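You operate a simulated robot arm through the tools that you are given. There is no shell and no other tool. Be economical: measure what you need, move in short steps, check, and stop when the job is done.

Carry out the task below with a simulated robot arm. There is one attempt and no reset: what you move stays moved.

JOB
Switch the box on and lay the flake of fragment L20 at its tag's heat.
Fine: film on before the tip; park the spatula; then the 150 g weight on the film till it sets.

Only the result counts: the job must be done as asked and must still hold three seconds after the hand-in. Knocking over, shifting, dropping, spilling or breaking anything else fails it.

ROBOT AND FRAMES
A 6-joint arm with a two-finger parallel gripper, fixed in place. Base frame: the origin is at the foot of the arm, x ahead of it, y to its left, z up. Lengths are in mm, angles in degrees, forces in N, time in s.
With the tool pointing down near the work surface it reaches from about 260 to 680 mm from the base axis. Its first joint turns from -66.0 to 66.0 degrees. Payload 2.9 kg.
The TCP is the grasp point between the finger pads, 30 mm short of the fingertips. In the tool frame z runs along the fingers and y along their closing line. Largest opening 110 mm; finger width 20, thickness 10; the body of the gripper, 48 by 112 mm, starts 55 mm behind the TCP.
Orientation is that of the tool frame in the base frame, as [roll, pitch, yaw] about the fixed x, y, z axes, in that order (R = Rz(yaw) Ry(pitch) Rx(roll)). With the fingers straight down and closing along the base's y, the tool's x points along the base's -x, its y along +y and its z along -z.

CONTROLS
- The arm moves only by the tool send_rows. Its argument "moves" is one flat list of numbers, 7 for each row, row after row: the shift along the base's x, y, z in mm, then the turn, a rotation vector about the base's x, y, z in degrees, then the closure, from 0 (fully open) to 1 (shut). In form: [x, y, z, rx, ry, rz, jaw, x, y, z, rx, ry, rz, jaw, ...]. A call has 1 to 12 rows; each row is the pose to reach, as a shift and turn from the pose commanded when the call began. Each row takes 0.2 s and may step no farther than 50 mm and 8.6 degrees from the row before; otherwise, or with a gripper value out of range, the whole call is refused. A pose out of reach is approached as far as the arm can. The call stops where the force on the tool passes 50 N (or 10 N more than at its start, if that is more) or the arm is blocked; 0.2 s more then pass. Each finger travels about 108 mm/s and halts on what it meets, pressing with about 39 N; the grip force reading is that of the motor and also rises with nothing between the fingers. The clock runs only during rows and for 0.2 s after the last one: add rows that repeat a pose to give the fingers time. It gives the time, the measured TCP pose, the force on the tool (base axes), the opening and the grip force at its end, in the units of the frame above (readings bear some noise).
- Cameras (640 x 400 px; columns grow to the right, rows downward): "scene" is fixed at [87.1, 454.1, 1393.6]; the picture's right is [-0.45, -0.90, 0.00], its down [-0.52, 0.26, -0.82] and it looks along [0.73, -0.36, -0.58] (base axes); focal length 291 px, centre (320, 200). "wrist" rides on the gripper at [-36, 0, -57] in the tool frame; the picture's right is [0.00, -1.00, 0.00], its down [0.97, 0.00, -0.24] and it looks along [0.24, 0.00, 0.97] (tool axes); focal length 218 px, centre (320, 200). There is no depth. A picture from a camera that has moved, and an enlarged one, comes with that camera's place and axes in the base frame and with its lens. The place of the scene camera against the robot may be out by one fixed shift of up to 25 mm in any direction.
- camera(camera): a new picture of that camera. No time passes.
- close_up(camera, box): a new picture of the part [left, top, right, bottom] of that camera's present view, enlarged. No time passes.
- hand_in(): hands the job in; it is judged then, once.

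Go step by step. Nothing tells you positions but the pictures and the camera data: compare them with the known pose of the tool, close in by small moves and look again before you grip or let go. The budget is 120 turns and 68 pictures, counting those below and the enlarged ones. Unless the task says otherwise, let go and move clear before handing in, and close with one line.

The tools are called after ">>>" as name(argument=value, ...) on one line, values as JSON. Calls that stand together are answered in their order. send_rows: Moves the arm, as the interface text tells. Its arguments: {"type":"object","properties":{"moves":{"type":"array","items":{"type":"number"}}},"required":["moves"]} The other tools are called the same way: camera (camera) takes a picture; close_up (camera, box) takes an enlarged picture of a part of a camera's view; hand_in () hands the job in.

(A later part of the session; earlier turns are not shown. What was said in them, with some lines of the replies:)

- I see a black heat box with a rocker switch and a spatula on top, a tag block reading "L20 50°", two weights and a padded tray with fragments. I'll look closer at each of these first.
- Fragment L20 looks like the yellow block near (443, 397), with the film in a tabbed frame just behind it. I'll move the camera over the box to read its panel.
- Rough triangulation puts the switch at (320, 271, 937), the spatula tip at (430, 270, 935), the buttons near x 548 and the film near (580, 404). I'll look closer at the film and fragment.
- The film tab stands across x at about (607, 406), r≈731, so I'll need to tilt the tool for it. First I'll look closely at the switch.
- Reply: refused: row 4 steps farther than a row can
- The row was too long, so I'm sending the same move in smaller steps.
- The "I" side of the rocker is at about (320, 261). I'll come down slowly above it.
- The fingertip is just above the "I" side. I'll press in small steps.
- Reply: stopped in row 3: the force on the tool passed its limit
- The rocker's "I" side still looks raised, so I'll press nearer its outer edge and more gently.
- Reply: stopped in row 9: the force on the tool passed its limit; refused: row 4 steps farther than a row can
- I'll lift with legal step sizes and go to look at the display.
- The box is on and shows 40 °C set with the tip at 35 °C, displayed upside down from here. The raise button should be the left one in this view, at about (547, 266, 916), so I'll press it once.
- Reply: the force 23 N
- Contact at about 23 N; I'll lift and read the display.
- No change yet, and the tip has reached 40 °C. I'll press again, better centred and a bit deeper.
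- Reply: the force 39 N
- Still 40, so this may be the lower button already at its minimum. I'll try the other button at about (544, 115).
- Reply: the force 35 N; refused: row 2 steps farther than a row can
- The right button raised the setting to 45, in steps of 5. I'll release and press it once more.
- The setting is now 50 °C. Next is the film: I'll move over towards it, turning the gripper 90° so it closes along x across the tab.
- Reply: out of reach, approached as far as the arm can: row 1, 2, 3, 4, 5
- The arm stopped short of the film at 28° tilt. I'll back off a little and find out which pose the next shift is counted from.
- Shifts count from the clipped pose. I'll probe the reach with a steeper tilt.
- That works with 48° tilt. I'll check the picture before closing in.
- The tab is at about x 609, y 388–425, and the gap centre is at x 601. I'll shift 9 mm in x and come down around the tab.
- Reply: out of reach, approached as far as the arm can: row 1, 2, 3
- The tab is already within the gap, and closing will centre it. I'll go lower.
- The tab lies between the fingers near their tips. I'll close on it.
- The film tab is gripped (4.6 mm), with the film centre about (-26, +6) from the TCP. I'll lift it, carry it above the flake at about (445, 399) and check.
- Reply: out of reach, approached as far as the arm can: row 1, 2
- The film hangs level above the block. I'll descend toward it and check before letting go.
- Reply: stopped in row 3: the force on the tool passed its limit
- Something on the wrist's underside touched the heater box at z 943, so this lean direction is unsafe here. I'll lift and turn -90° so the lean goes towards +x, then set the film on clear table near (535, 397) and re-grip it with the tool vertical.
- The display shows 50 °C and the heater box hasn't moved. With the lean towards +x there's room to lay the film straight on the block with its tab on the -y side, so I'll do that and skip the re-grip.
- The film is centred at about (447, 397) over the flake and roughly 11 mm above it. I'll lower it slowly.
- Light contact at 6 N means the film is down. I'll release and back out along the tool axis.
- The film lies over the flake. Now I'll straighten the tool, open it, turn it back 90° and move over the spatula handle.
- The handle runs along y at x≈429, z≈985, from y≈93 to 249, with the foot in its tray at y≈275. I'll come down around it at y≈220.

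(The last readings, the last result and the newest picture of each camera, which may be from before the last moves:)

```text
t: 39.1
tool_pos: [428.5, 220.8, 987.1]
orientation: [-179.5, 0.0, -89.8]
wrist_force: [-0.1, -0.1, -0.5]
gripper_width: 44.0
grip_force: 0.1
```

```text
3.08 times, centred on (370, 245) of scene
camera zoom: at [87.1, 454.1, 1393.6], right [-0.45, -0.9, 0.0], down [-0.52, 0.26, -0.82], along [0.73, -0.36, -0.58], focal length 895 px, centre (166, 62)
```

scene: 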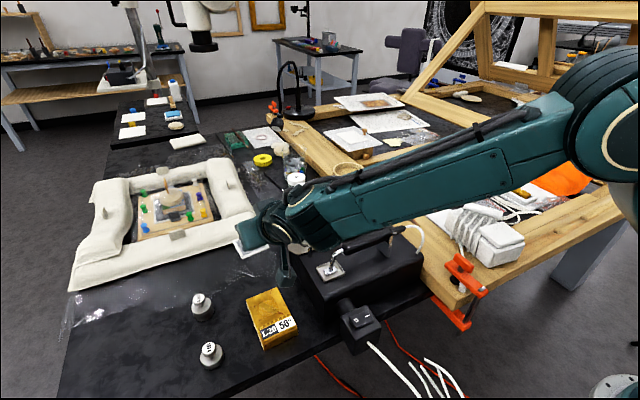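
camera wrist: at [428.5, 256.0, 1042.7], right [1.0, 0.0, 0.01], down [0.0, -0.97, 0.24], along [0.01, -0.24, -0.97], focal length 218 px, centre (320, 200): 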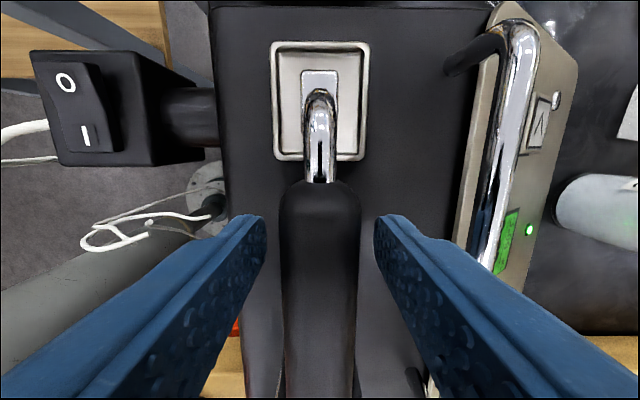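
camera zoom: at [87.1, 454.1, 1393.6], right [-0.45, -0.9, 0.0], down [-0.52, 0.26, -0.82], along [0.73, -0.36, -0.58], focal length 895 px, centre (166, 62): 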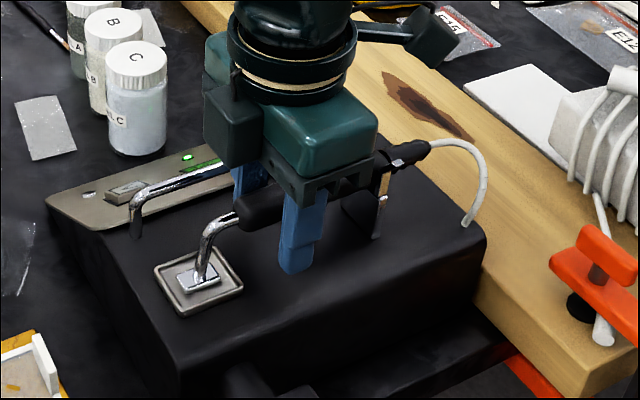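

The handle is centred between the fingers. I'll grip it and check.

>>> send_rows(moves=[0, 0, 0, 0, 0, 0, 0.8, 0, 0, 0, 0, 0, 0, 1, 0, 0, 0, 0, 0, 0, 1, 0, 0, 0, 0, 0, 0, 1])

>>> send_rows(moves=[0, 0, 5, 0, 0, 0, 1, 0, 0, 15, 0, 0, 0, 1, 0, 0, 40, 0, 0, 0, 1, 0, 0, 60, 0, 0, 0, 1])

>>> close_up(camera="scene", box=[290, 130, 450, 310])

>>> camera(camera="wrist")

```text
t: 40.1
tool_pos: [428.3, 220.4, 987.4]
orientation: [-179.6, 0.0, -89.7]
wrist_force: [-0.2, -0.1, -0.6]
gripper_width: 20.2
grip_force: 38.8
```

```text
t: 41.1
tool_pos: [430.4, 220.3, 1045.3]
orientation: [-179.6, 0.0, -89.7]
wrist_force: [0.3, -1.0, -1.2]
gripper_width: 20.2
grip_force: 38.4
```

```text
2.22 times, centred on (370, 220) of scene
camera zoom: at [87.1, 454.1, 1393.7], right [-0.45, -0.89, 0.0], down [-0.52, 0.26, -0.82], along [0.73, -0.36, -0.58], focal length 647 px, centre (209, 156)
```

zoom: 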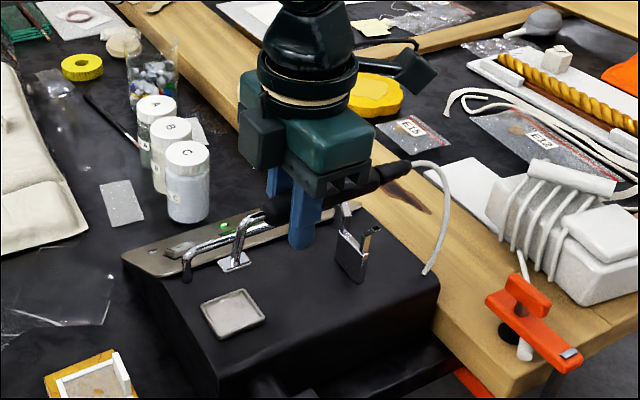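

```text
24 pictures are left
camera wrist: at [428.3, 255.4, 1101.6], right [1.0, 0.0, 0.01], down [0.0, -0.97, 0.24], along [0.01, -0.24, -0.97], focal length 218 px, centre (320, 200)
```

wrist: 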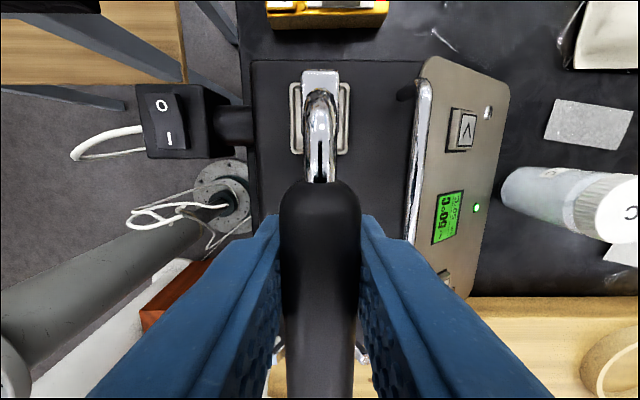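

The spatula is lifted cleanly and the setting still reads 50. I'll turn it -90° so the handle points to -x, and carry the foot over the film.

>>> send_rows(moves=[-3, 16, 5, 0, 0, -8.2, 1, -6, 32, 10, 0, 0, -16.4, 1, -9, 48, 15, 0, 0, -24.6, 1, -12, 64, 15, 0, 0, -32.8, 1, -15, 80, 15, 0, 0, -41, 1, -18, 96, 15, 0, 0, -49.2, 1, -22, 112, 15, 0, 0, -57.4, 1, -26, 128, 15, 0, 0, -65.6, 1, -30, 144, 15, 0, 0, -73.8, 1, -34, 160, 15, 0, 0, -82, 1, -36, 178, 15, 0, 0, -90, 1])

>>> camera(camera="wrist")

```text
t: 43.5
tool_pos: [393.7, 398.7, 1060.4]
orientation: [-179.6, 0.0, -179.9]
wrist_force: [0.1, -0.2, -1.7]
gripper_width: 20.1
grip_force: 39.3
```

```text
23 pictures are left
camera wrist: at [428.8, 398.1, 1116.7], right [0.0, -1.0, 0.01], down [-0.97, 0.0, 0.24], along [-0.24, -0.01, -0.97], focal length 218 px, centre (320, 200)
```

wrist: 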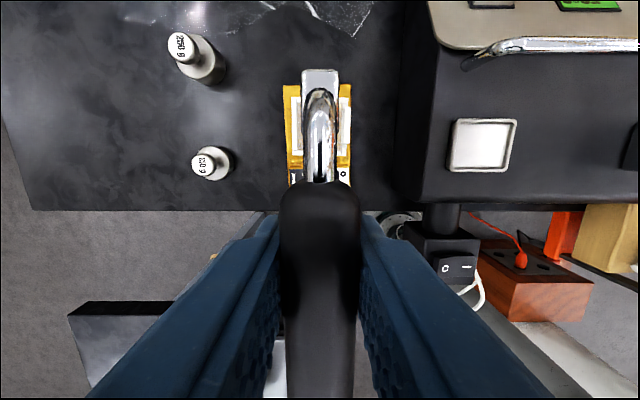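

The foot is above the film, about 54 mm ahead of the TCP. I'll move 3 mm back and lower to just above the film.

>>> send_rows(moves=[-3, 0, -40, 0, 0, 0, 1, -3, 0, -80, 0, 0, 0, 1, -3, 0, -105, 0, 0, 0, 1, -3, 0, -112, 0, 0, 0, 1])

>>> close_up(camera="scene", box=[220, 250, 340, 350])

>>> camera(camera="wrist")

```text
t: 44.5
tool_pos: [389.4, 397.4, 947.3]
orientation: [-179.6, 0.1, -179.7]
wrist_force: [0.1, 0.6, -1.4]
gripper_width: 20.0
grip_force: 39.0
```

```text
4.00 times, centred on (280, 300) of scene
camera zoom: at [87.1, 454.1, 1393.6], right [-0.45, -0.9, 0.0], down [-0.52, 0.26, -0.82], along [0.73, -0.36, -0.58], focal length 1164 px, centre (480, -200)
```

zoom: 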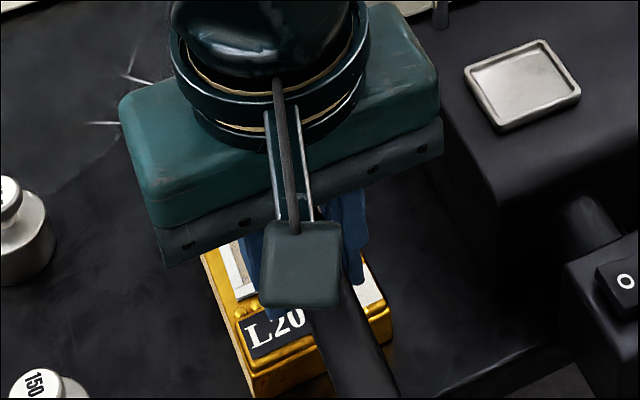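

```text
21 pictures are left
camera wrist: at [425.5, 397.3, 1003.4], right [0.0, -1.0, 0.01], down [-0.97, 0.0, 0.24], along [-0.24, -0.01, -0.97], focal length 218 px, centre (320, 200)
```

wrist: 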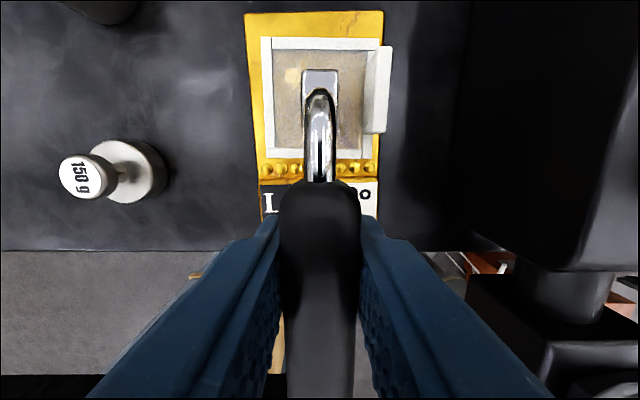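

The foot is centred over the film window. I'll lower it slowly to press lightly.

>>> send_rows(moves=[0, 0, -2, 0, 0, 0, 1, 0, 0, -3, 0, 0, 0, 1, 0, 0, -4, 0, 0, 0, 1, 0, 0, -5, 0, 0, 0, 1, 0, 0, -5, 0, 0, 0, 1])

```text
t: 45.7
tool_pos: [390.0, 398.0, 943.7]
orientation: [-179.5, 0.0, -179.7]
wrist_force: [0.8, -1.0, -0.3]
gripper_width: 20.3
grip_force: 38.9
```

>>> send_rows(moves=[0, 0, -1, 0, 0, 0, 1, 0, 0, -2, 0, 0, 0, 1, 0, 0, -3, 0, 0, 0, 1, 0, 0, -3, 0, 0, 0, 1])

```text
t: 46.7
tool_pos: [389.6, 397.5, 941.8]
orientation: [-179.6, 0.1, -179.7]
wrist_force: [-0.1, -0.3, -0.8]
gripper_width: 20.3
grip_force: 38.6
```

>>> send_rows(moves=[0, 0, -1, 0, 0, 0, 1, 0, 0, -2, 0, 0, 0, 1, 0, 0, -3, 0, 0, 0, 1, 0, 0, -3, 0, 0, 0, 1])

```text
t: 47.7
tool_pos: [390.7, 397.6, 938.2]
orientation: [-179.6, 0.0, -179.7]
wrist_force: [-0.7, 0.0, -0.8]
gripper_width: 20.1
grip_force: 38.7
```

>>> send_rows(moves=[0, 0, -1, 0, 0, 0, 1, 0, 0, -2, 0, 0, 0, 1, 0, 0, -2, 0, 0, 0, 1])

>>> close_up(camera="wrist", box=[220, 0, 420, 200])

```text
t: 48.5
tool_pos: [390.5, 397.6, 936.2]
orientation: [-179.5, -0.1, -179.6]
wrist_force: [0.4, -0.3, 0.1]
gripper_width: 20.4
grip_force: 38.8
```

```text
2.00 times, centred on (320, 100) of wrist
camera zoom: at [425.6, 397.6, 991.8], right [0.0, -1.0, 0.01], down [-0.97, 0.0, 0.24], along [-0.24, -0.01, -0.97], focal length 436 px, centre (320, 400)
```

zoom: 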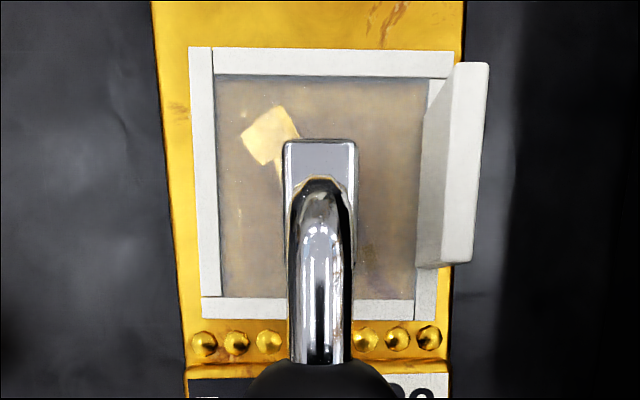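

The foot is centred over the flake, and the force reading suggests it's just touching. I'll press on gently.

>>> send_rows(moves=[0, 0, -1, 0, 0, 0, 1, 0, 0, -1, 0, 0, 0, 1, 0, 0, -2, 0, 0, 0, 1, 0, 0, -2, 0, 0, 0, 1])

```text
t: 49.5
tool_pos: [389.3, 397.2, 934.5]
orientation: [-179.4, 0.0, -179.7]
wrist_force: [0.2, 0.4, -1.0]
gripper_width: 20.2
grip_force: 39.1
```

>>> send_rows(moves=[0, 0, -1, 0, 0, 0, 1, 0, 0, -1, 0, 0, 0, 1, 0, 0, -2, 0, 0, 0, 1, 0, 0, -2, 0, 0, 0, 1])

```text
t: 50.5
tool_pos: [389.8, 397.6, 932.0]
orientation: [-179.5, 0.1, -179.8]
wrist_force: [-0.4, 0.7, 0.2]
gripper_width: 20.2
grip_force: 38.9
```

>>> send_rows(moves=[0, 0, -1, 0, 0, 0, 1, 0, 0, -1, 0, 0, 0, 1, 0, 0, -2, 0, 0, 0, 1, 0, 0, -2, 0, 0, 0, 1])

```text
t: 51.5
tool_pos: [389.9, 398.4, 930.7]
orientation: [-179.5, 0.0, -179.8]
wrist_force: [-0.6, 0.2, 0.3]
gripper_width: 20.1
grip_force: 39.2
```

>>> close_up(camera="wrist", box=[220, 0, 420, 200])

```text
2.00 times, centred on (320, 100) of wrist
camera zoom: at [425.7, 397.2, 985.7], right [0.0, -1.0, 0.01], down [-0.97, 0.0, 0.24], along [-0.24, -0.01, -0.97], focal length 436 px, centre (320, 400)
```

zoom: 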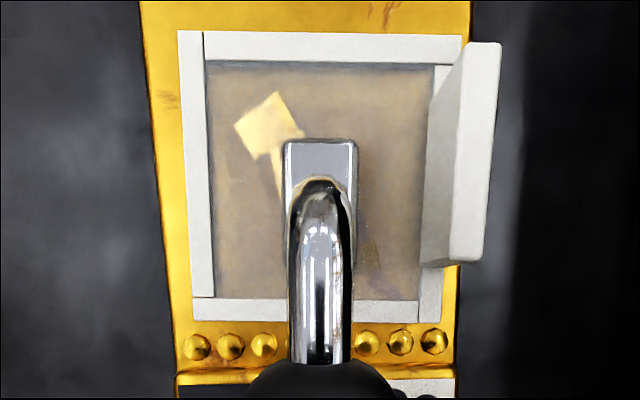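

Not touching yet; the film is still growing in view. I'll continue down.

>>> send_rows(moves=[0, 0, -1, 0, 0, 0, 1, 0, 0, -2, 0, 0, 0, 1, 0, 0, -3, 0, 0, 0, 1, 0, 0, -4, 0, 0, 0, 1, 0, 0, -4, 0, 0, 0, 1])

```text
t: 52.7
tool_pos: [392.0, 399.1, 927.4]
orientation: [-179.8, 0.1, -179.7]
wrist_force: [-1.9, 0.2, 21.8]
gripper_width: 20.1
grip_force: 38.8
```

Contact at 22 N. I'll ease off slightly and hold.

>>> send_rows(moves=[0, 0, 1, 0, 0, 0, 1, 0, 0, 1, 0, 0, 0, 1, 0, 0, 1, 0, 0, 0, 1])

```text
t: 53.5
tool_pos: [390.5, 397.5, 927.7]
orientation: [-179.6, 0.1, -179.7]
wrist_force: [0.7, 1.0, 17.8]
gripper_width: 20.2
grip_force: 38.8
```

>>> send_rows(moves=[0, 0, 1, 0, 0, 0, 1, 0, 0, 1, 0, 0, 0, 1, 0, 0, 1, 0, 0, 0, 1, 0, 0, 1, 0, 0, 0, 1, 0, 0, 1, 0, 0, 0, 1, 0, 0, 1, 0, 0, 0, 1, 0, 0, 1, 0, 0, 0, 1, 0, 0, 1, 0, 0, 0, 1, 0, 0, 1, 0, 0, 0, 1, 0, 0, 1, 0, 0, 0, 1, 0, 0, 1, 0, 0, 0, 1, 0, 0, 1, 0, 0, 0, 1])

>>> close_up(camera="wrist", box=[220, 0, 420, 200])

```text
t: 56.1
tool_pos: [390.4, 397.3, 929.1]
orientation: [-179.4, 0.0, -179.8]
wrist_force: [-0.7, 0.2, 2.1]
gripper_width: 20.1
grip_force: 38.9
```

```text
2.00 times, centred on (320, 100) of wrist
camera zoom: at [425.8, 397.1, 984.0], right [0.0, -1.0, 0.01], down [-0.97, 0.0, 0.24], along [-0.24, -0.01, -0.97], focal length 436 px, centre (320, 400)
```

zoom: 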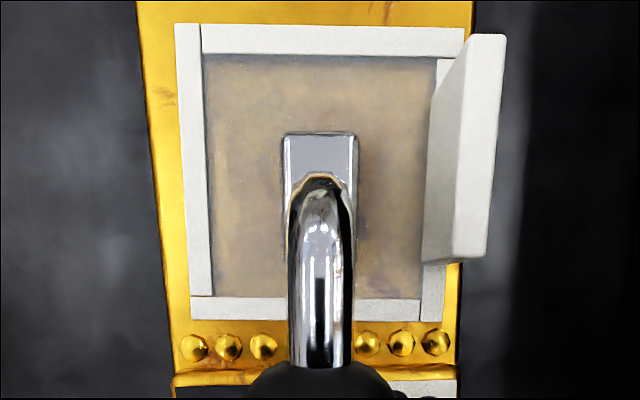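

The flake no longer shows as lifted, so it has laid down. Now I'll lift and take the spatula back to its stand.

>>> send_rows(moves=[0, 0, 10, 0, 0, 0, 1, 0, 0, 50, 0, 0, 0, 1, 0, 0, 95, 0, 0, 0, 1, 0, 0, 132, 0, 0, 0, 1])

>>> send_rows(moves=[2, -18, 0, 0, 0, 8.2, 1, 6, -34, 0, 0, 0, 16.4, 1, 10, -50, 0, 0, 0, 24.6, 1, 14, -66, 0, 0, 0, 32.8, 1, 18, -82, 0, 0, 0, 41, 1, 22, -98, 0, 0, 0, 49.2, 1, 26, -114, 0, 0, 0, 57.4, 1, 30, -130, 0, 0, 0, 65.6, 1, 34, -146, 0, 0, 0, 73.8, 1, 38, -162, 0, 0, 0, 82, 1, 38, -177, 0, 0, 0, 90, 1, 38, -177, 0, 0, 0, 90, 1])

>>> camera(camera="wrist")

```text
t: 57.1
tool_pos: [388.0, 396.8, 1060.0]
orientation: [-179.5, 0.0, -179.7]
wrist_force: [-0.4, -0.7, -0.3]
gripper_width: 20.4
grip_force: 39.2
```

```text
t: 59.7
tool_pos: [428.1, 220.8, 1059.0]
orientation: [-179.5, -0.1, -89.6]
wrist_force: [1.0, 0.1, -1.0]
gripper_width: 20.5
grip_force: 38.8
```

```text
17 pictures are left
camera wrist: at [426.4, 255.6, 1115.3], right [1.0, 0.01, 0.01], down [0.0, -0.97, 0.24], along [0.01, -0.24, -0.97], focal length 218 px, centre (320, 200)
```

wrist: 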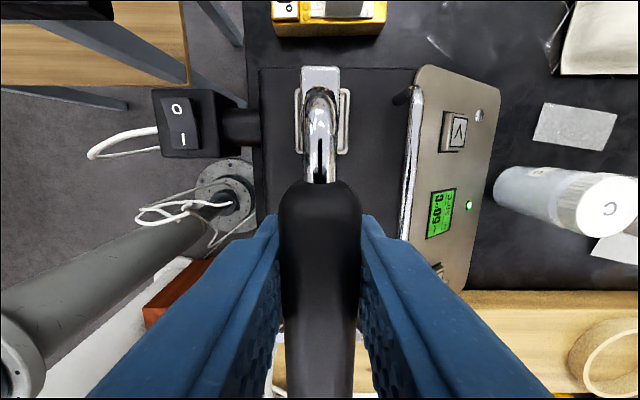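

Pose matches the pick pose. I'll lower it into the stand.

>>> send_rows(moves=[0, 0, -30, 0, 0, 0, 1, 0, 0, -55, 0, 0, 0, 1, 0, 0, -66, 0, 0, 0, 1, 0, 0, -69, 0, 0, 0, 1, 0, 0, -71, 0, 0, 0, 1, 0, 0, -71, 0, 0, 0, 1])

>>> close_up(camera="scene", box=[290, 180, 450, 310])

```text
t: 61.1
tool_pos: [427.7, 220.8, 988.0]
orientation: [-179.6, 0.0, -89.7]
wrist_force: [-0.1, 0.7, -1.1]
gripper_width: 20.4
grip_force: 38.8
```

```text
3.08 times, centred on (370, 245) of scene
camera zoom: at [87.1, 454.1, 1393.6], right [-0.45, -0.89, 0.0], down [-0.52, 0.26, -0.82], along [0.73, -0.36, -0.58], focal length 895 px, centre (166, 62)
```

zoom: 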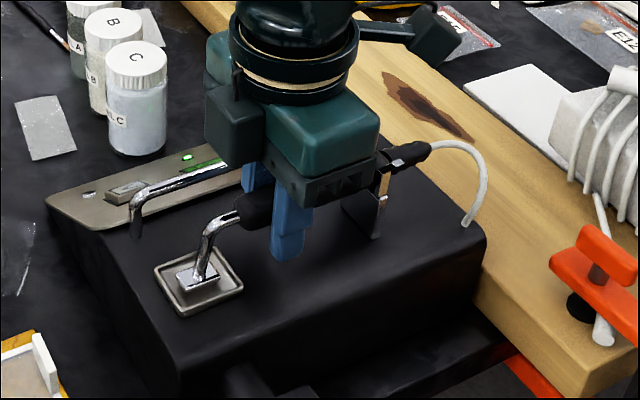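

>>> send_rows(moves=[0, 0, -0.7, 0, 0, 0, 1, 0, 0, -1.4, 0, 0, 0, 1, 0, 0, -1.4, 0, 0, 0, 1])

```text
t: 61.9
tool_pos: [428.5, 221.1, 987.6]
orientation: [-179.5, 0.0, -89.8]
wrist_force: [-0.2, -0.4, 8.2]
gripper_width: 20.2
grip_force: 38.9
```

Seated, with 8 N of contact. I'll open and rise.

>>> send_rows(moves=[0, 0, 0, 0, 0, 0, 0.7, 0, 0, 0, 0, 0, 0, 0.6, 0, 0, 0, 0, 0, 0, 0.6, 0, 0, 20, 0, 0, 0, 0.6, 0, 0, 60, 0, 0, 0, 0.6, 0, 0, 90, 0, 0, 0, 0.6])

>>> close_up(camera="scene", box=[180, 180, 440, 390])

```text
t: 63.3
tool_pos: [428.6, 219.3, 1077.9]
orientation: [-179.7, 0.0, -89.7]
wrist_force: [0.0, -0.1, 0.0]
gripper_width: 44.2
grip_force: 0.0
```

```text
1.90 times, centred on (310, 285) of scene
camera zoom: at [87.1, 454.1, 1393.7], right [-0.45, -0.89, 0.0], down [-0.52, 0.26, -0.82], along [0.73, -0.36, -0.58], focal length 554 px, centre (339, 38)
```

zoom: 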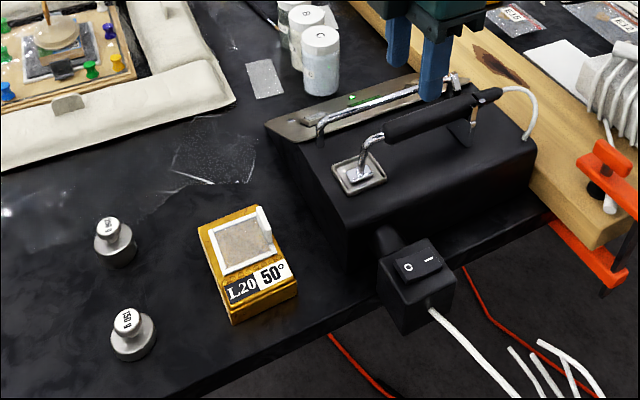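

Everything is in place: the spatula is parked and the film is on. Now I'll move towards the 150 g weight and measure it.

>>> send_rows(moves=[-6, 37, 0, 0, 0, 0, 0.6, -12, 74, 0, 0, 0, 0, 0.6, -18, 111, -10, 0, 0, 0, 0.6, -24, 148, -25, 0, 0, 0, 0.6, -30, 185, -40, 0, 0, 0, 0.6, -34, 219, -60, 0, 0, 0, 0.6])

>>> camera(camera="wrist")

```text
t: 64.7
tool_pos: [395.0, 438.3, 1016.4]
orientation: [-179.5, -0.1, -89.9]
wrist_force: [0.8, 0.5, 0.0]
gripper_width: 44.0
grip_force: 0.0
```

```text
14 pictures are left
camera wrist: at [393.2, 474.3, 1073.0], right [1.0, 0.0, 0.01], down [0.0, -0.97, 0.24], along [0.01, -0.24, -0.97], focal length 218 px, centre (320, 200)
```

wrist: 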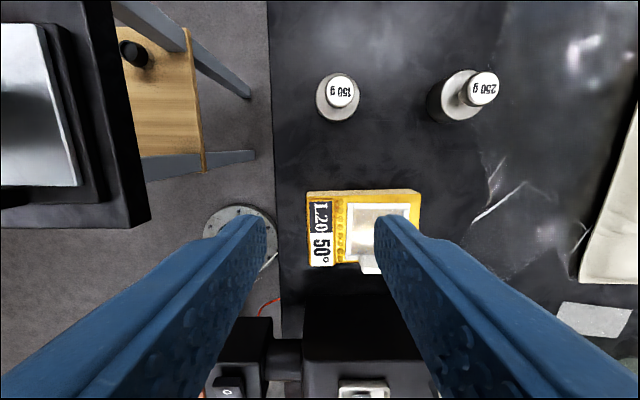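

The 150 g weight's knob is at about (410, 513), with its top at z≈895. I'll approach above it.

>>> send_rows(moves=[8, 35, -30, 0, 0, 0, 0.6, 16, 65, -55, 0, 0, 0, 0.6, 16, 73, -70, 0, 0, 0, 0.6, 16, 73, -80, 0, 0, 0, 0.6])

>>> camera(camera="wrist")

```text
t: 65.7
tool_pos: [410.1, 511.8, 937.5]
orientation: [-179.5, 0.0, -89.7]
wrist_force: [0.7, 0.3, -0.1]
gripper_width: 43.9
grip_force: 0.1
```

```text
13 pictures are left
camera wrist: at [409.0, 547.1, 993.3], right [1.0, 0.0, 0.01], down [0.0, -0.97, 0.24], along [0.01, -0.24, -0.97], focal length 218 px, centre (320, 200)
```

wrist: 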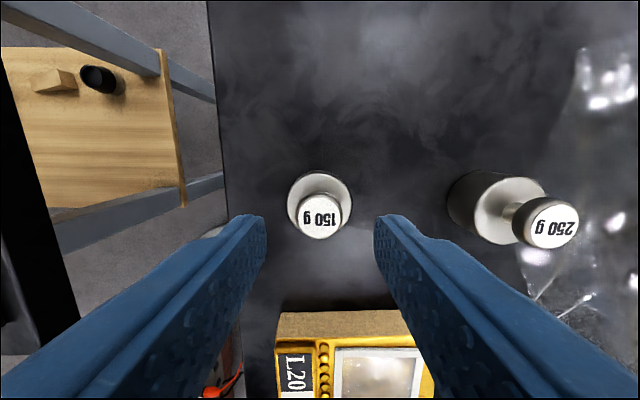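

Well aligned; y needs about +2. I'll go down and grip the knob.

>>> send_rows(moves=[0, 2, -15, 0, 0, 0, 0.6, 0, 2, -25, 0, 0, 0, 0.6, 0, 2, -26, 0, 0, 0, 0.75, 0, 2, -26, 0, 0, 0, 1, 0, 2, -26, 0, 0, 0, 1, 0, 2, -26, 0, 0, 0, 1])

>>> camera(camera="wrist")

```text
t: 67.1
tool_pos: [410.9, 515.6, 912.8]
orientation: [-179.5, 0.0, -89.7]
wrist_force: [-0.4, 0.9, 2.3]
gripper_width: 22.2
grip_force: 38.7
```

```text
12 pictures are left
camera wrist: at [409.4, 550.0, 968.5], right [1.0, 0.0, 0.01], down [0.0, -0.97, 0.24], along [0.01, -0.24, -0.97], focal length 218 px, centre (320, 200)
```

wrist: 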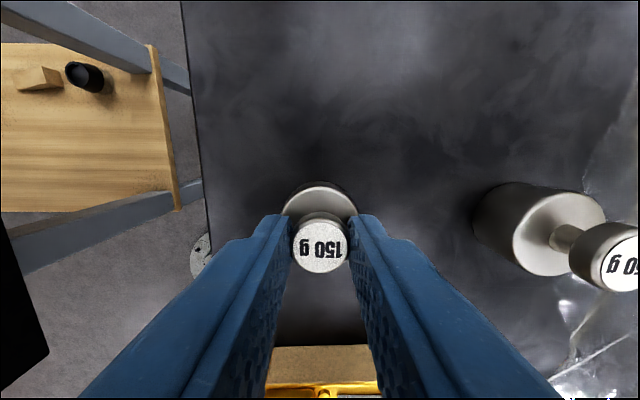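

The 150 g weight is gripped. I'll lift it and bring it over the film.

>>> send_rows(moves=[0, 0, 15, 0, 0, 0, 1, 0, -5, 50, 0, 0, 0, 1, 9, -40, 65, 0, 0, 0, 1, 20, -80, 65, 0, 0, 0, 1, 35, -117, 65, 0, 0, 0, 1, 35, -117, 50, 0, 0, 0, 1])

>>> camera(camera="wrist")

>>> close_up(camera="scene", box=[200, 200, 360, 340])

```text
t: 68.5
tool_pos: [444.1, 396.3, 960.3]
orientation: [-179.6, 0.0, -89.6]
wrist_force: [0.2, 0.2, -1.6]
gripper_width: 22.0
grip_force: 38.6
```

```text
11 pictures are left
camera wrist: at [442.2, 432.3, 1016.5], right [1.0, 0.01, 0.01], down [0.0, -0.97, 0.24], along [0.01, -0.24, -0.97], focal length 218 px, centre (320, 200)
```

wrist: 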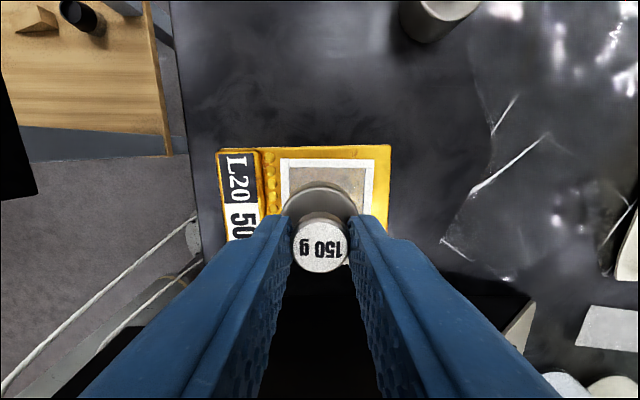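

```text
2.86 times, centred on (280, 270) of scene
camera zoom: at [87.2, 454.1, 1393.6], right [-0.45, -0.89, 0.0], down [-0.52, 0.26, -0.82], along [0.73, -0.36, -0.58], focal length 831 px, centre (434, 0)
```

zoom: 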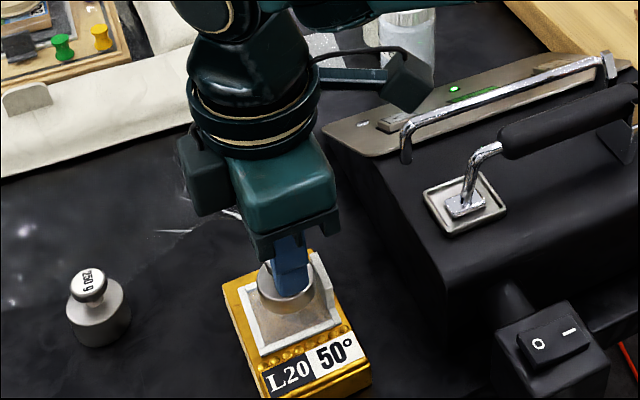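

The film centre is near (448, 399), so I'll shift +2/+2 mm and lower the weight gently.

>>> send_rows(moves=[2, 2, -8, 0, 0, 0, 1, 2, 2, -15, 0, 0, 0, 1, 2, 2, -18, 0, 0, 0, 1, 2, 2, -19, 0, 0, 0, 1, 2, 2, -20, 0, 0, 0, 1, 2, 2, -21, 0, 0, 0, 1, 2, 2, -21, 0, 0, 0, 1])

```text
t: 70.1
tool_pos: [446.5, 400.2, 940.3]
orientation: [-179.7, 0.0, -89.7]
wrist_force: [0.6, -0.7, -0.9]
gripper_width: 21.9
grip_force: 39.0
```

>>> send_rows(moves=[0, 0, -1, 0, 0, 0, 1, 0, 0, -2, 0, 0, 0, 1, 0, 0, -3, 0, 0, 0, 1, 0, 0, -3, 0, 0, 0, 1])

```text
t: 71.1
tool_pos: [447.5, 400.1, 939.3]
orientation: [-179.4, 0.0, -89.7]
wrist_force: [-1.6, 0.5, 12.1]
gripper_width: 21.9
grip_force: 39.2
```

Contact at 12 N. I'll ease off a little and take a look before releasing.

>>> send_rows(moves=[0, 0, 0.7, 0, 0, 0, 1, 0, 0, 0.7, 0, 0, 0, 1])

>>> close_up(camera="wrist", box=[200, 100, 440, 300])

```text
t: 71.7
tool_pos: [448.1, 400.0, 939.4]
orientation: [-179.5, 0.1, -89.7]
wrist_force: [-0.2, 0.8, 13.6]
gripper_width: 21.7
grip_force: 38.8
```

```text
2.00 times, centred on (320, 200) of wrist
camera zoom: at [446.3, 434.8, 994.8], right [1.0, 0.0, 0.01], down [0.0, -0.97, 0.24], along [0.01, -0.24, -0.97], focal length 436 px, centre (320, 200)
```

zoom: 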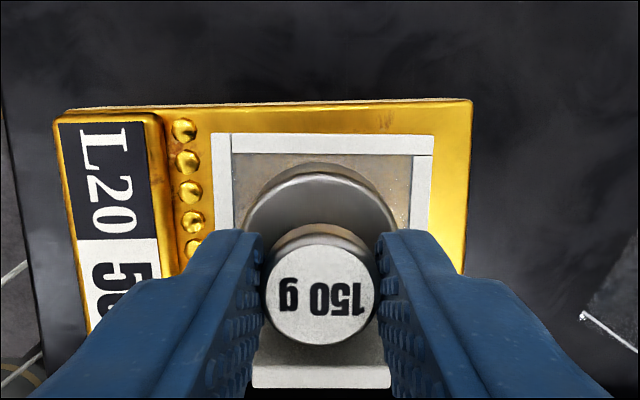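

The weight sits squarely inside the film window. I'll release it and rise.

>>> send_rows(moves=[0, 0, 0, 0, 0, 0, 0.75, 0, 0, 0, 0, 0, 0, 0.65, 0, 0, 0, 0, 0, 0, 0.6, 0, 0, 12, 0, 0, 0, 0.6, 0, 0, 50, 0, 0, 0, 0.6, -10, -10, 95, 0, 0, 0, 0.6, -40, -40, 105, 0, 0, 0, 0.6, -70, -60, 110, 0, 0, 0, 0.6])

>>> camera(camera="scene")

>>> camera(camera="wrist")

```text
t: 73.5
tool_pos: [376.1, 338.4, 1051.4]
orientation: [-179.6, 0.0, -89.8]
wrist_force: [0.3, -0.9, 0.0]
gripper_width: 44.0
grip_force: 0.1
```

```text
8 pictures are left
```

scene: 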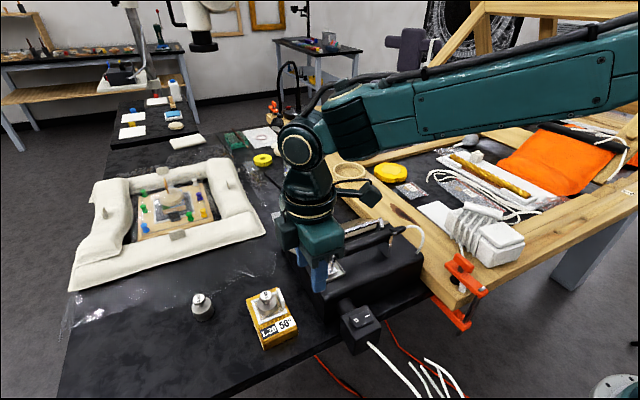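

```text
7 pictures are left
camera wrist: at [375.5, 373.5, 1105.0], right [1.0, 0.0, 0.01], down [0.0, -0.97, 0.24], along [0.01, -0.24, -0.97], focal length 218 px, centre (320, 200)
```

wrist: 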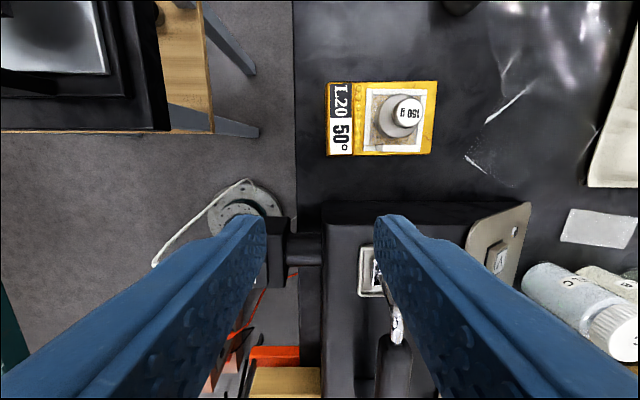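

The weight stands on the film and nothing else has been disturbed. I'll wait clear of it while the flake sets.

>>> send_rows(moves=[0, 0, 0, 0, 0, 0, 0.6, 0, 0, 0, 0, 0, 0, 0.6, 0, 0, 0, 0, 0, 0, 0.6, 0, 0, 0, 0, 0, 0, 0.6, 0, 0, 0, 0, 0, 0, 0.6, 0, 0, 0, 0, 0, 0, 0.6, 0, 0, 0, 0, 0, 0, 0.6, 0, 0, 0, 0, 0, 0, 0.6, 0, 0, 0, 0, 0, 0, 0.6, 0, 0, 0, 0, 0, 0, 0.6, 0, 0, 0, 0, 0, 0, 0.6, 0, 0, 0, 0, 0, 0, 0.6])

>>> send_rows(moves=[0, 0, 0, 0, 0, 0, 0.6, 0, 0, 0, 0, 0, 0, 0.6, 0, 0, 0, 0, 0, 0, 0.6, 0, 0, 0, 0, 0, 0, 0.6, 0, 0, 0, 0, 0, 0, 0.6, 0, 0, 0, 0, 0, 0, 0.6, 0, 0, 0, 0, 0, 0, 0.6, 0, 0, 0, 0, 0, 0, 0.6, 0, 0, 0, 0, 0, 0, 0.6, 0, 0, 0, 0, 0, 0, 0.6, 0, 0, 0, 0, 0, 0, 0.6, 0, 0, 0, 0, 0, 0, 0.6])

>>> send_rows(moves=[0, 0, 0, 0, 0, 0, 0.6, 0, 0, 0, 0, 0, 0, 0.6, 0, 0, 0, 0, 0, 0, 0.6, 0, 0, 0, 0, 0, 0, 0.6, 0, 0, 0, 0, 0, 0, 0.6, 0, 0, 0, 0, 0, 0, 0.6, 0, 0, 0, 0, 0, 0, 0.6, 0, 0, 0, 0, 0, 0, 0.6, 0, 0, 0, 0, 0, 0, 0.6, 0, 0, 0, 0, 0, 0, 0.6, 0, 0, 0, 0, 0, 0, 0.6, 0, 0, 0, 0, 0, 0, 0.6])

>>> send_rows(moves=[0, 0, 0, 0, 0, 0, 0.6, 0, 0, 0, 0, 0, 0, 0.6, 0, 0, 0, 0, 0, 0, 0.6, 0, 0, 0, 0, 0, 0, 0.6, 0, 0, 0, 0, 0, 0, 0.6, 0, 0, 0, 0, 0, 0, 0.6, 0, 0, 0, 0, 0, 0, 0.6, 0, 0, 0, 0, 0, 0, 0.6, 0, 0, 0, 0, 0, 0, 0.6, 0, 0, 0, 0, 0, 0, 0.6, 0, 0, 0, 0, 0, 0, 0.6, 0, 0, 0, 0, 0, 0, 0.6])

>>> send_rows(moves=[0, 0, 0, 0, 0, 0, 0.6, 0, 0, 0, 0, 0, 0, 0.6, 0, 0, 0, 0, 0, 0, 0.6, 0, 0, 0, 0, 0, 0, 0.6, 0, 0, 0, 0, 0, 0, 0.6, 0, 0, 0, 0, 0, 0, 0.6, 0, 0, 0, 0, 0, 0, 0.6, 0, 0, 0, 0, 0, 0, 0.6, 0, 0, 0, 0, 0, 0, 0.6, 0, 0, 0, 0, 0, 0, 0.6, 0, 0, 0, 0, 0, 0, 0.6, 0, 0, 0, 0, 0, 0, 0.6])

>>> close_up(camera="wrist", box=[300, 60, 460, 180])

>>> close_up(camera="scene", box=[220, 200, 440, 370])

```text
t: 76.1
tool_pos: [375.5, 338.6, 1049.7]
orientation: [-179.6, 0.1, -89.7]
wrist_force: [-0.5, 0.8, 0.3]
gripper_width: 43.9
grip_force: 0.1
```

```text
t: 78.7
tool_pos: [376.8, 338.0, 1049.9]
orientation: [-179.7, -0.1, -89.7]
wrist_force: [-0.2, -0.1, -0.3]
gripper_width: 44.0
grip_force: 0.0
```

```text
t: 81.3
tool_pos: [377.1, 338.5, 1049.3]
orientation: [-179.6, 0.0, -89.7]
wrist_force: [0.5, 0.2, 0.2]
gripper_width: 43.9
grip_force: 0.0
```

```text
t: 83.9
tool_pos: [376.9, 338.5, 1050.0]
orientation: [-179.6, 0.0, -89.7]
wrist_force: [0.8, -0.6, 0.9]
gripper_width: 44.0
grip_force: 0.1
```

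```text
t: 86.5
tool_pos: [376.9, 338.0, 1050.5]
orientation: [-179.6, 0.0, -89.7]
wrist_force: [0.3, 0.3, -0.4]
gripper_width: 43.9
grip_force: 0.0
```

```text
3.33 times, centred on (380, 120) of wrist
camera zoom: at [375.9, 373.9, 1105.2], right [1.0, 0.0, 0.01], down [0.0, -0.97, 0.24], along [0.01, -0.24, -0.97], focal length 728 px, centre (120, 467)
```

zoom: 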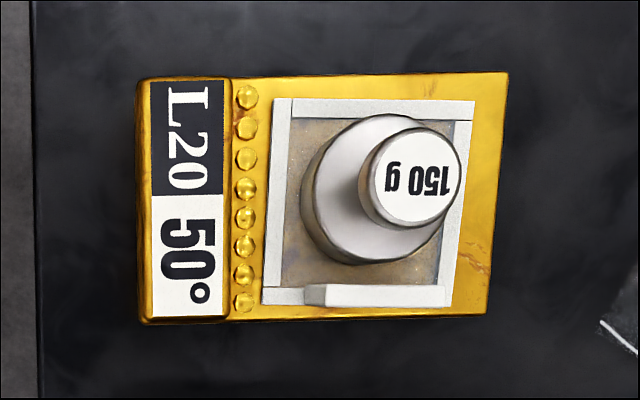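

```text
2.35 times, centred on (330, 285) of scene
camera zoom: at [87.1, 454.1, 1393.6], right [-0.45, -0.89, 0.0], down [-0.52, 0.26, -0.82], along [0.73, -0.36, -0.58], focal length 685 px, centre (296, 0)
```

zoom: 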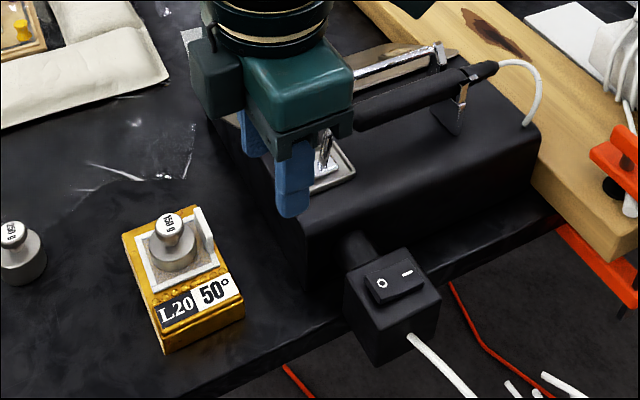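

The box is on at 50 °C, the spatula is parked, and the film and 150 g weight rest on the flake, with about 14 s under the weight so far. The arm is clear, so I'm handing in.

>>> hand_in()

```text
The job is handed in.
```

I've handed the job in: the box is on at 50 °C, the L20 flake was laid through the film, the spatula is parked, and the 150 g weight is still on the film. The flake had about 14 s under the weight, but I couldn't see under it to check that it had set.
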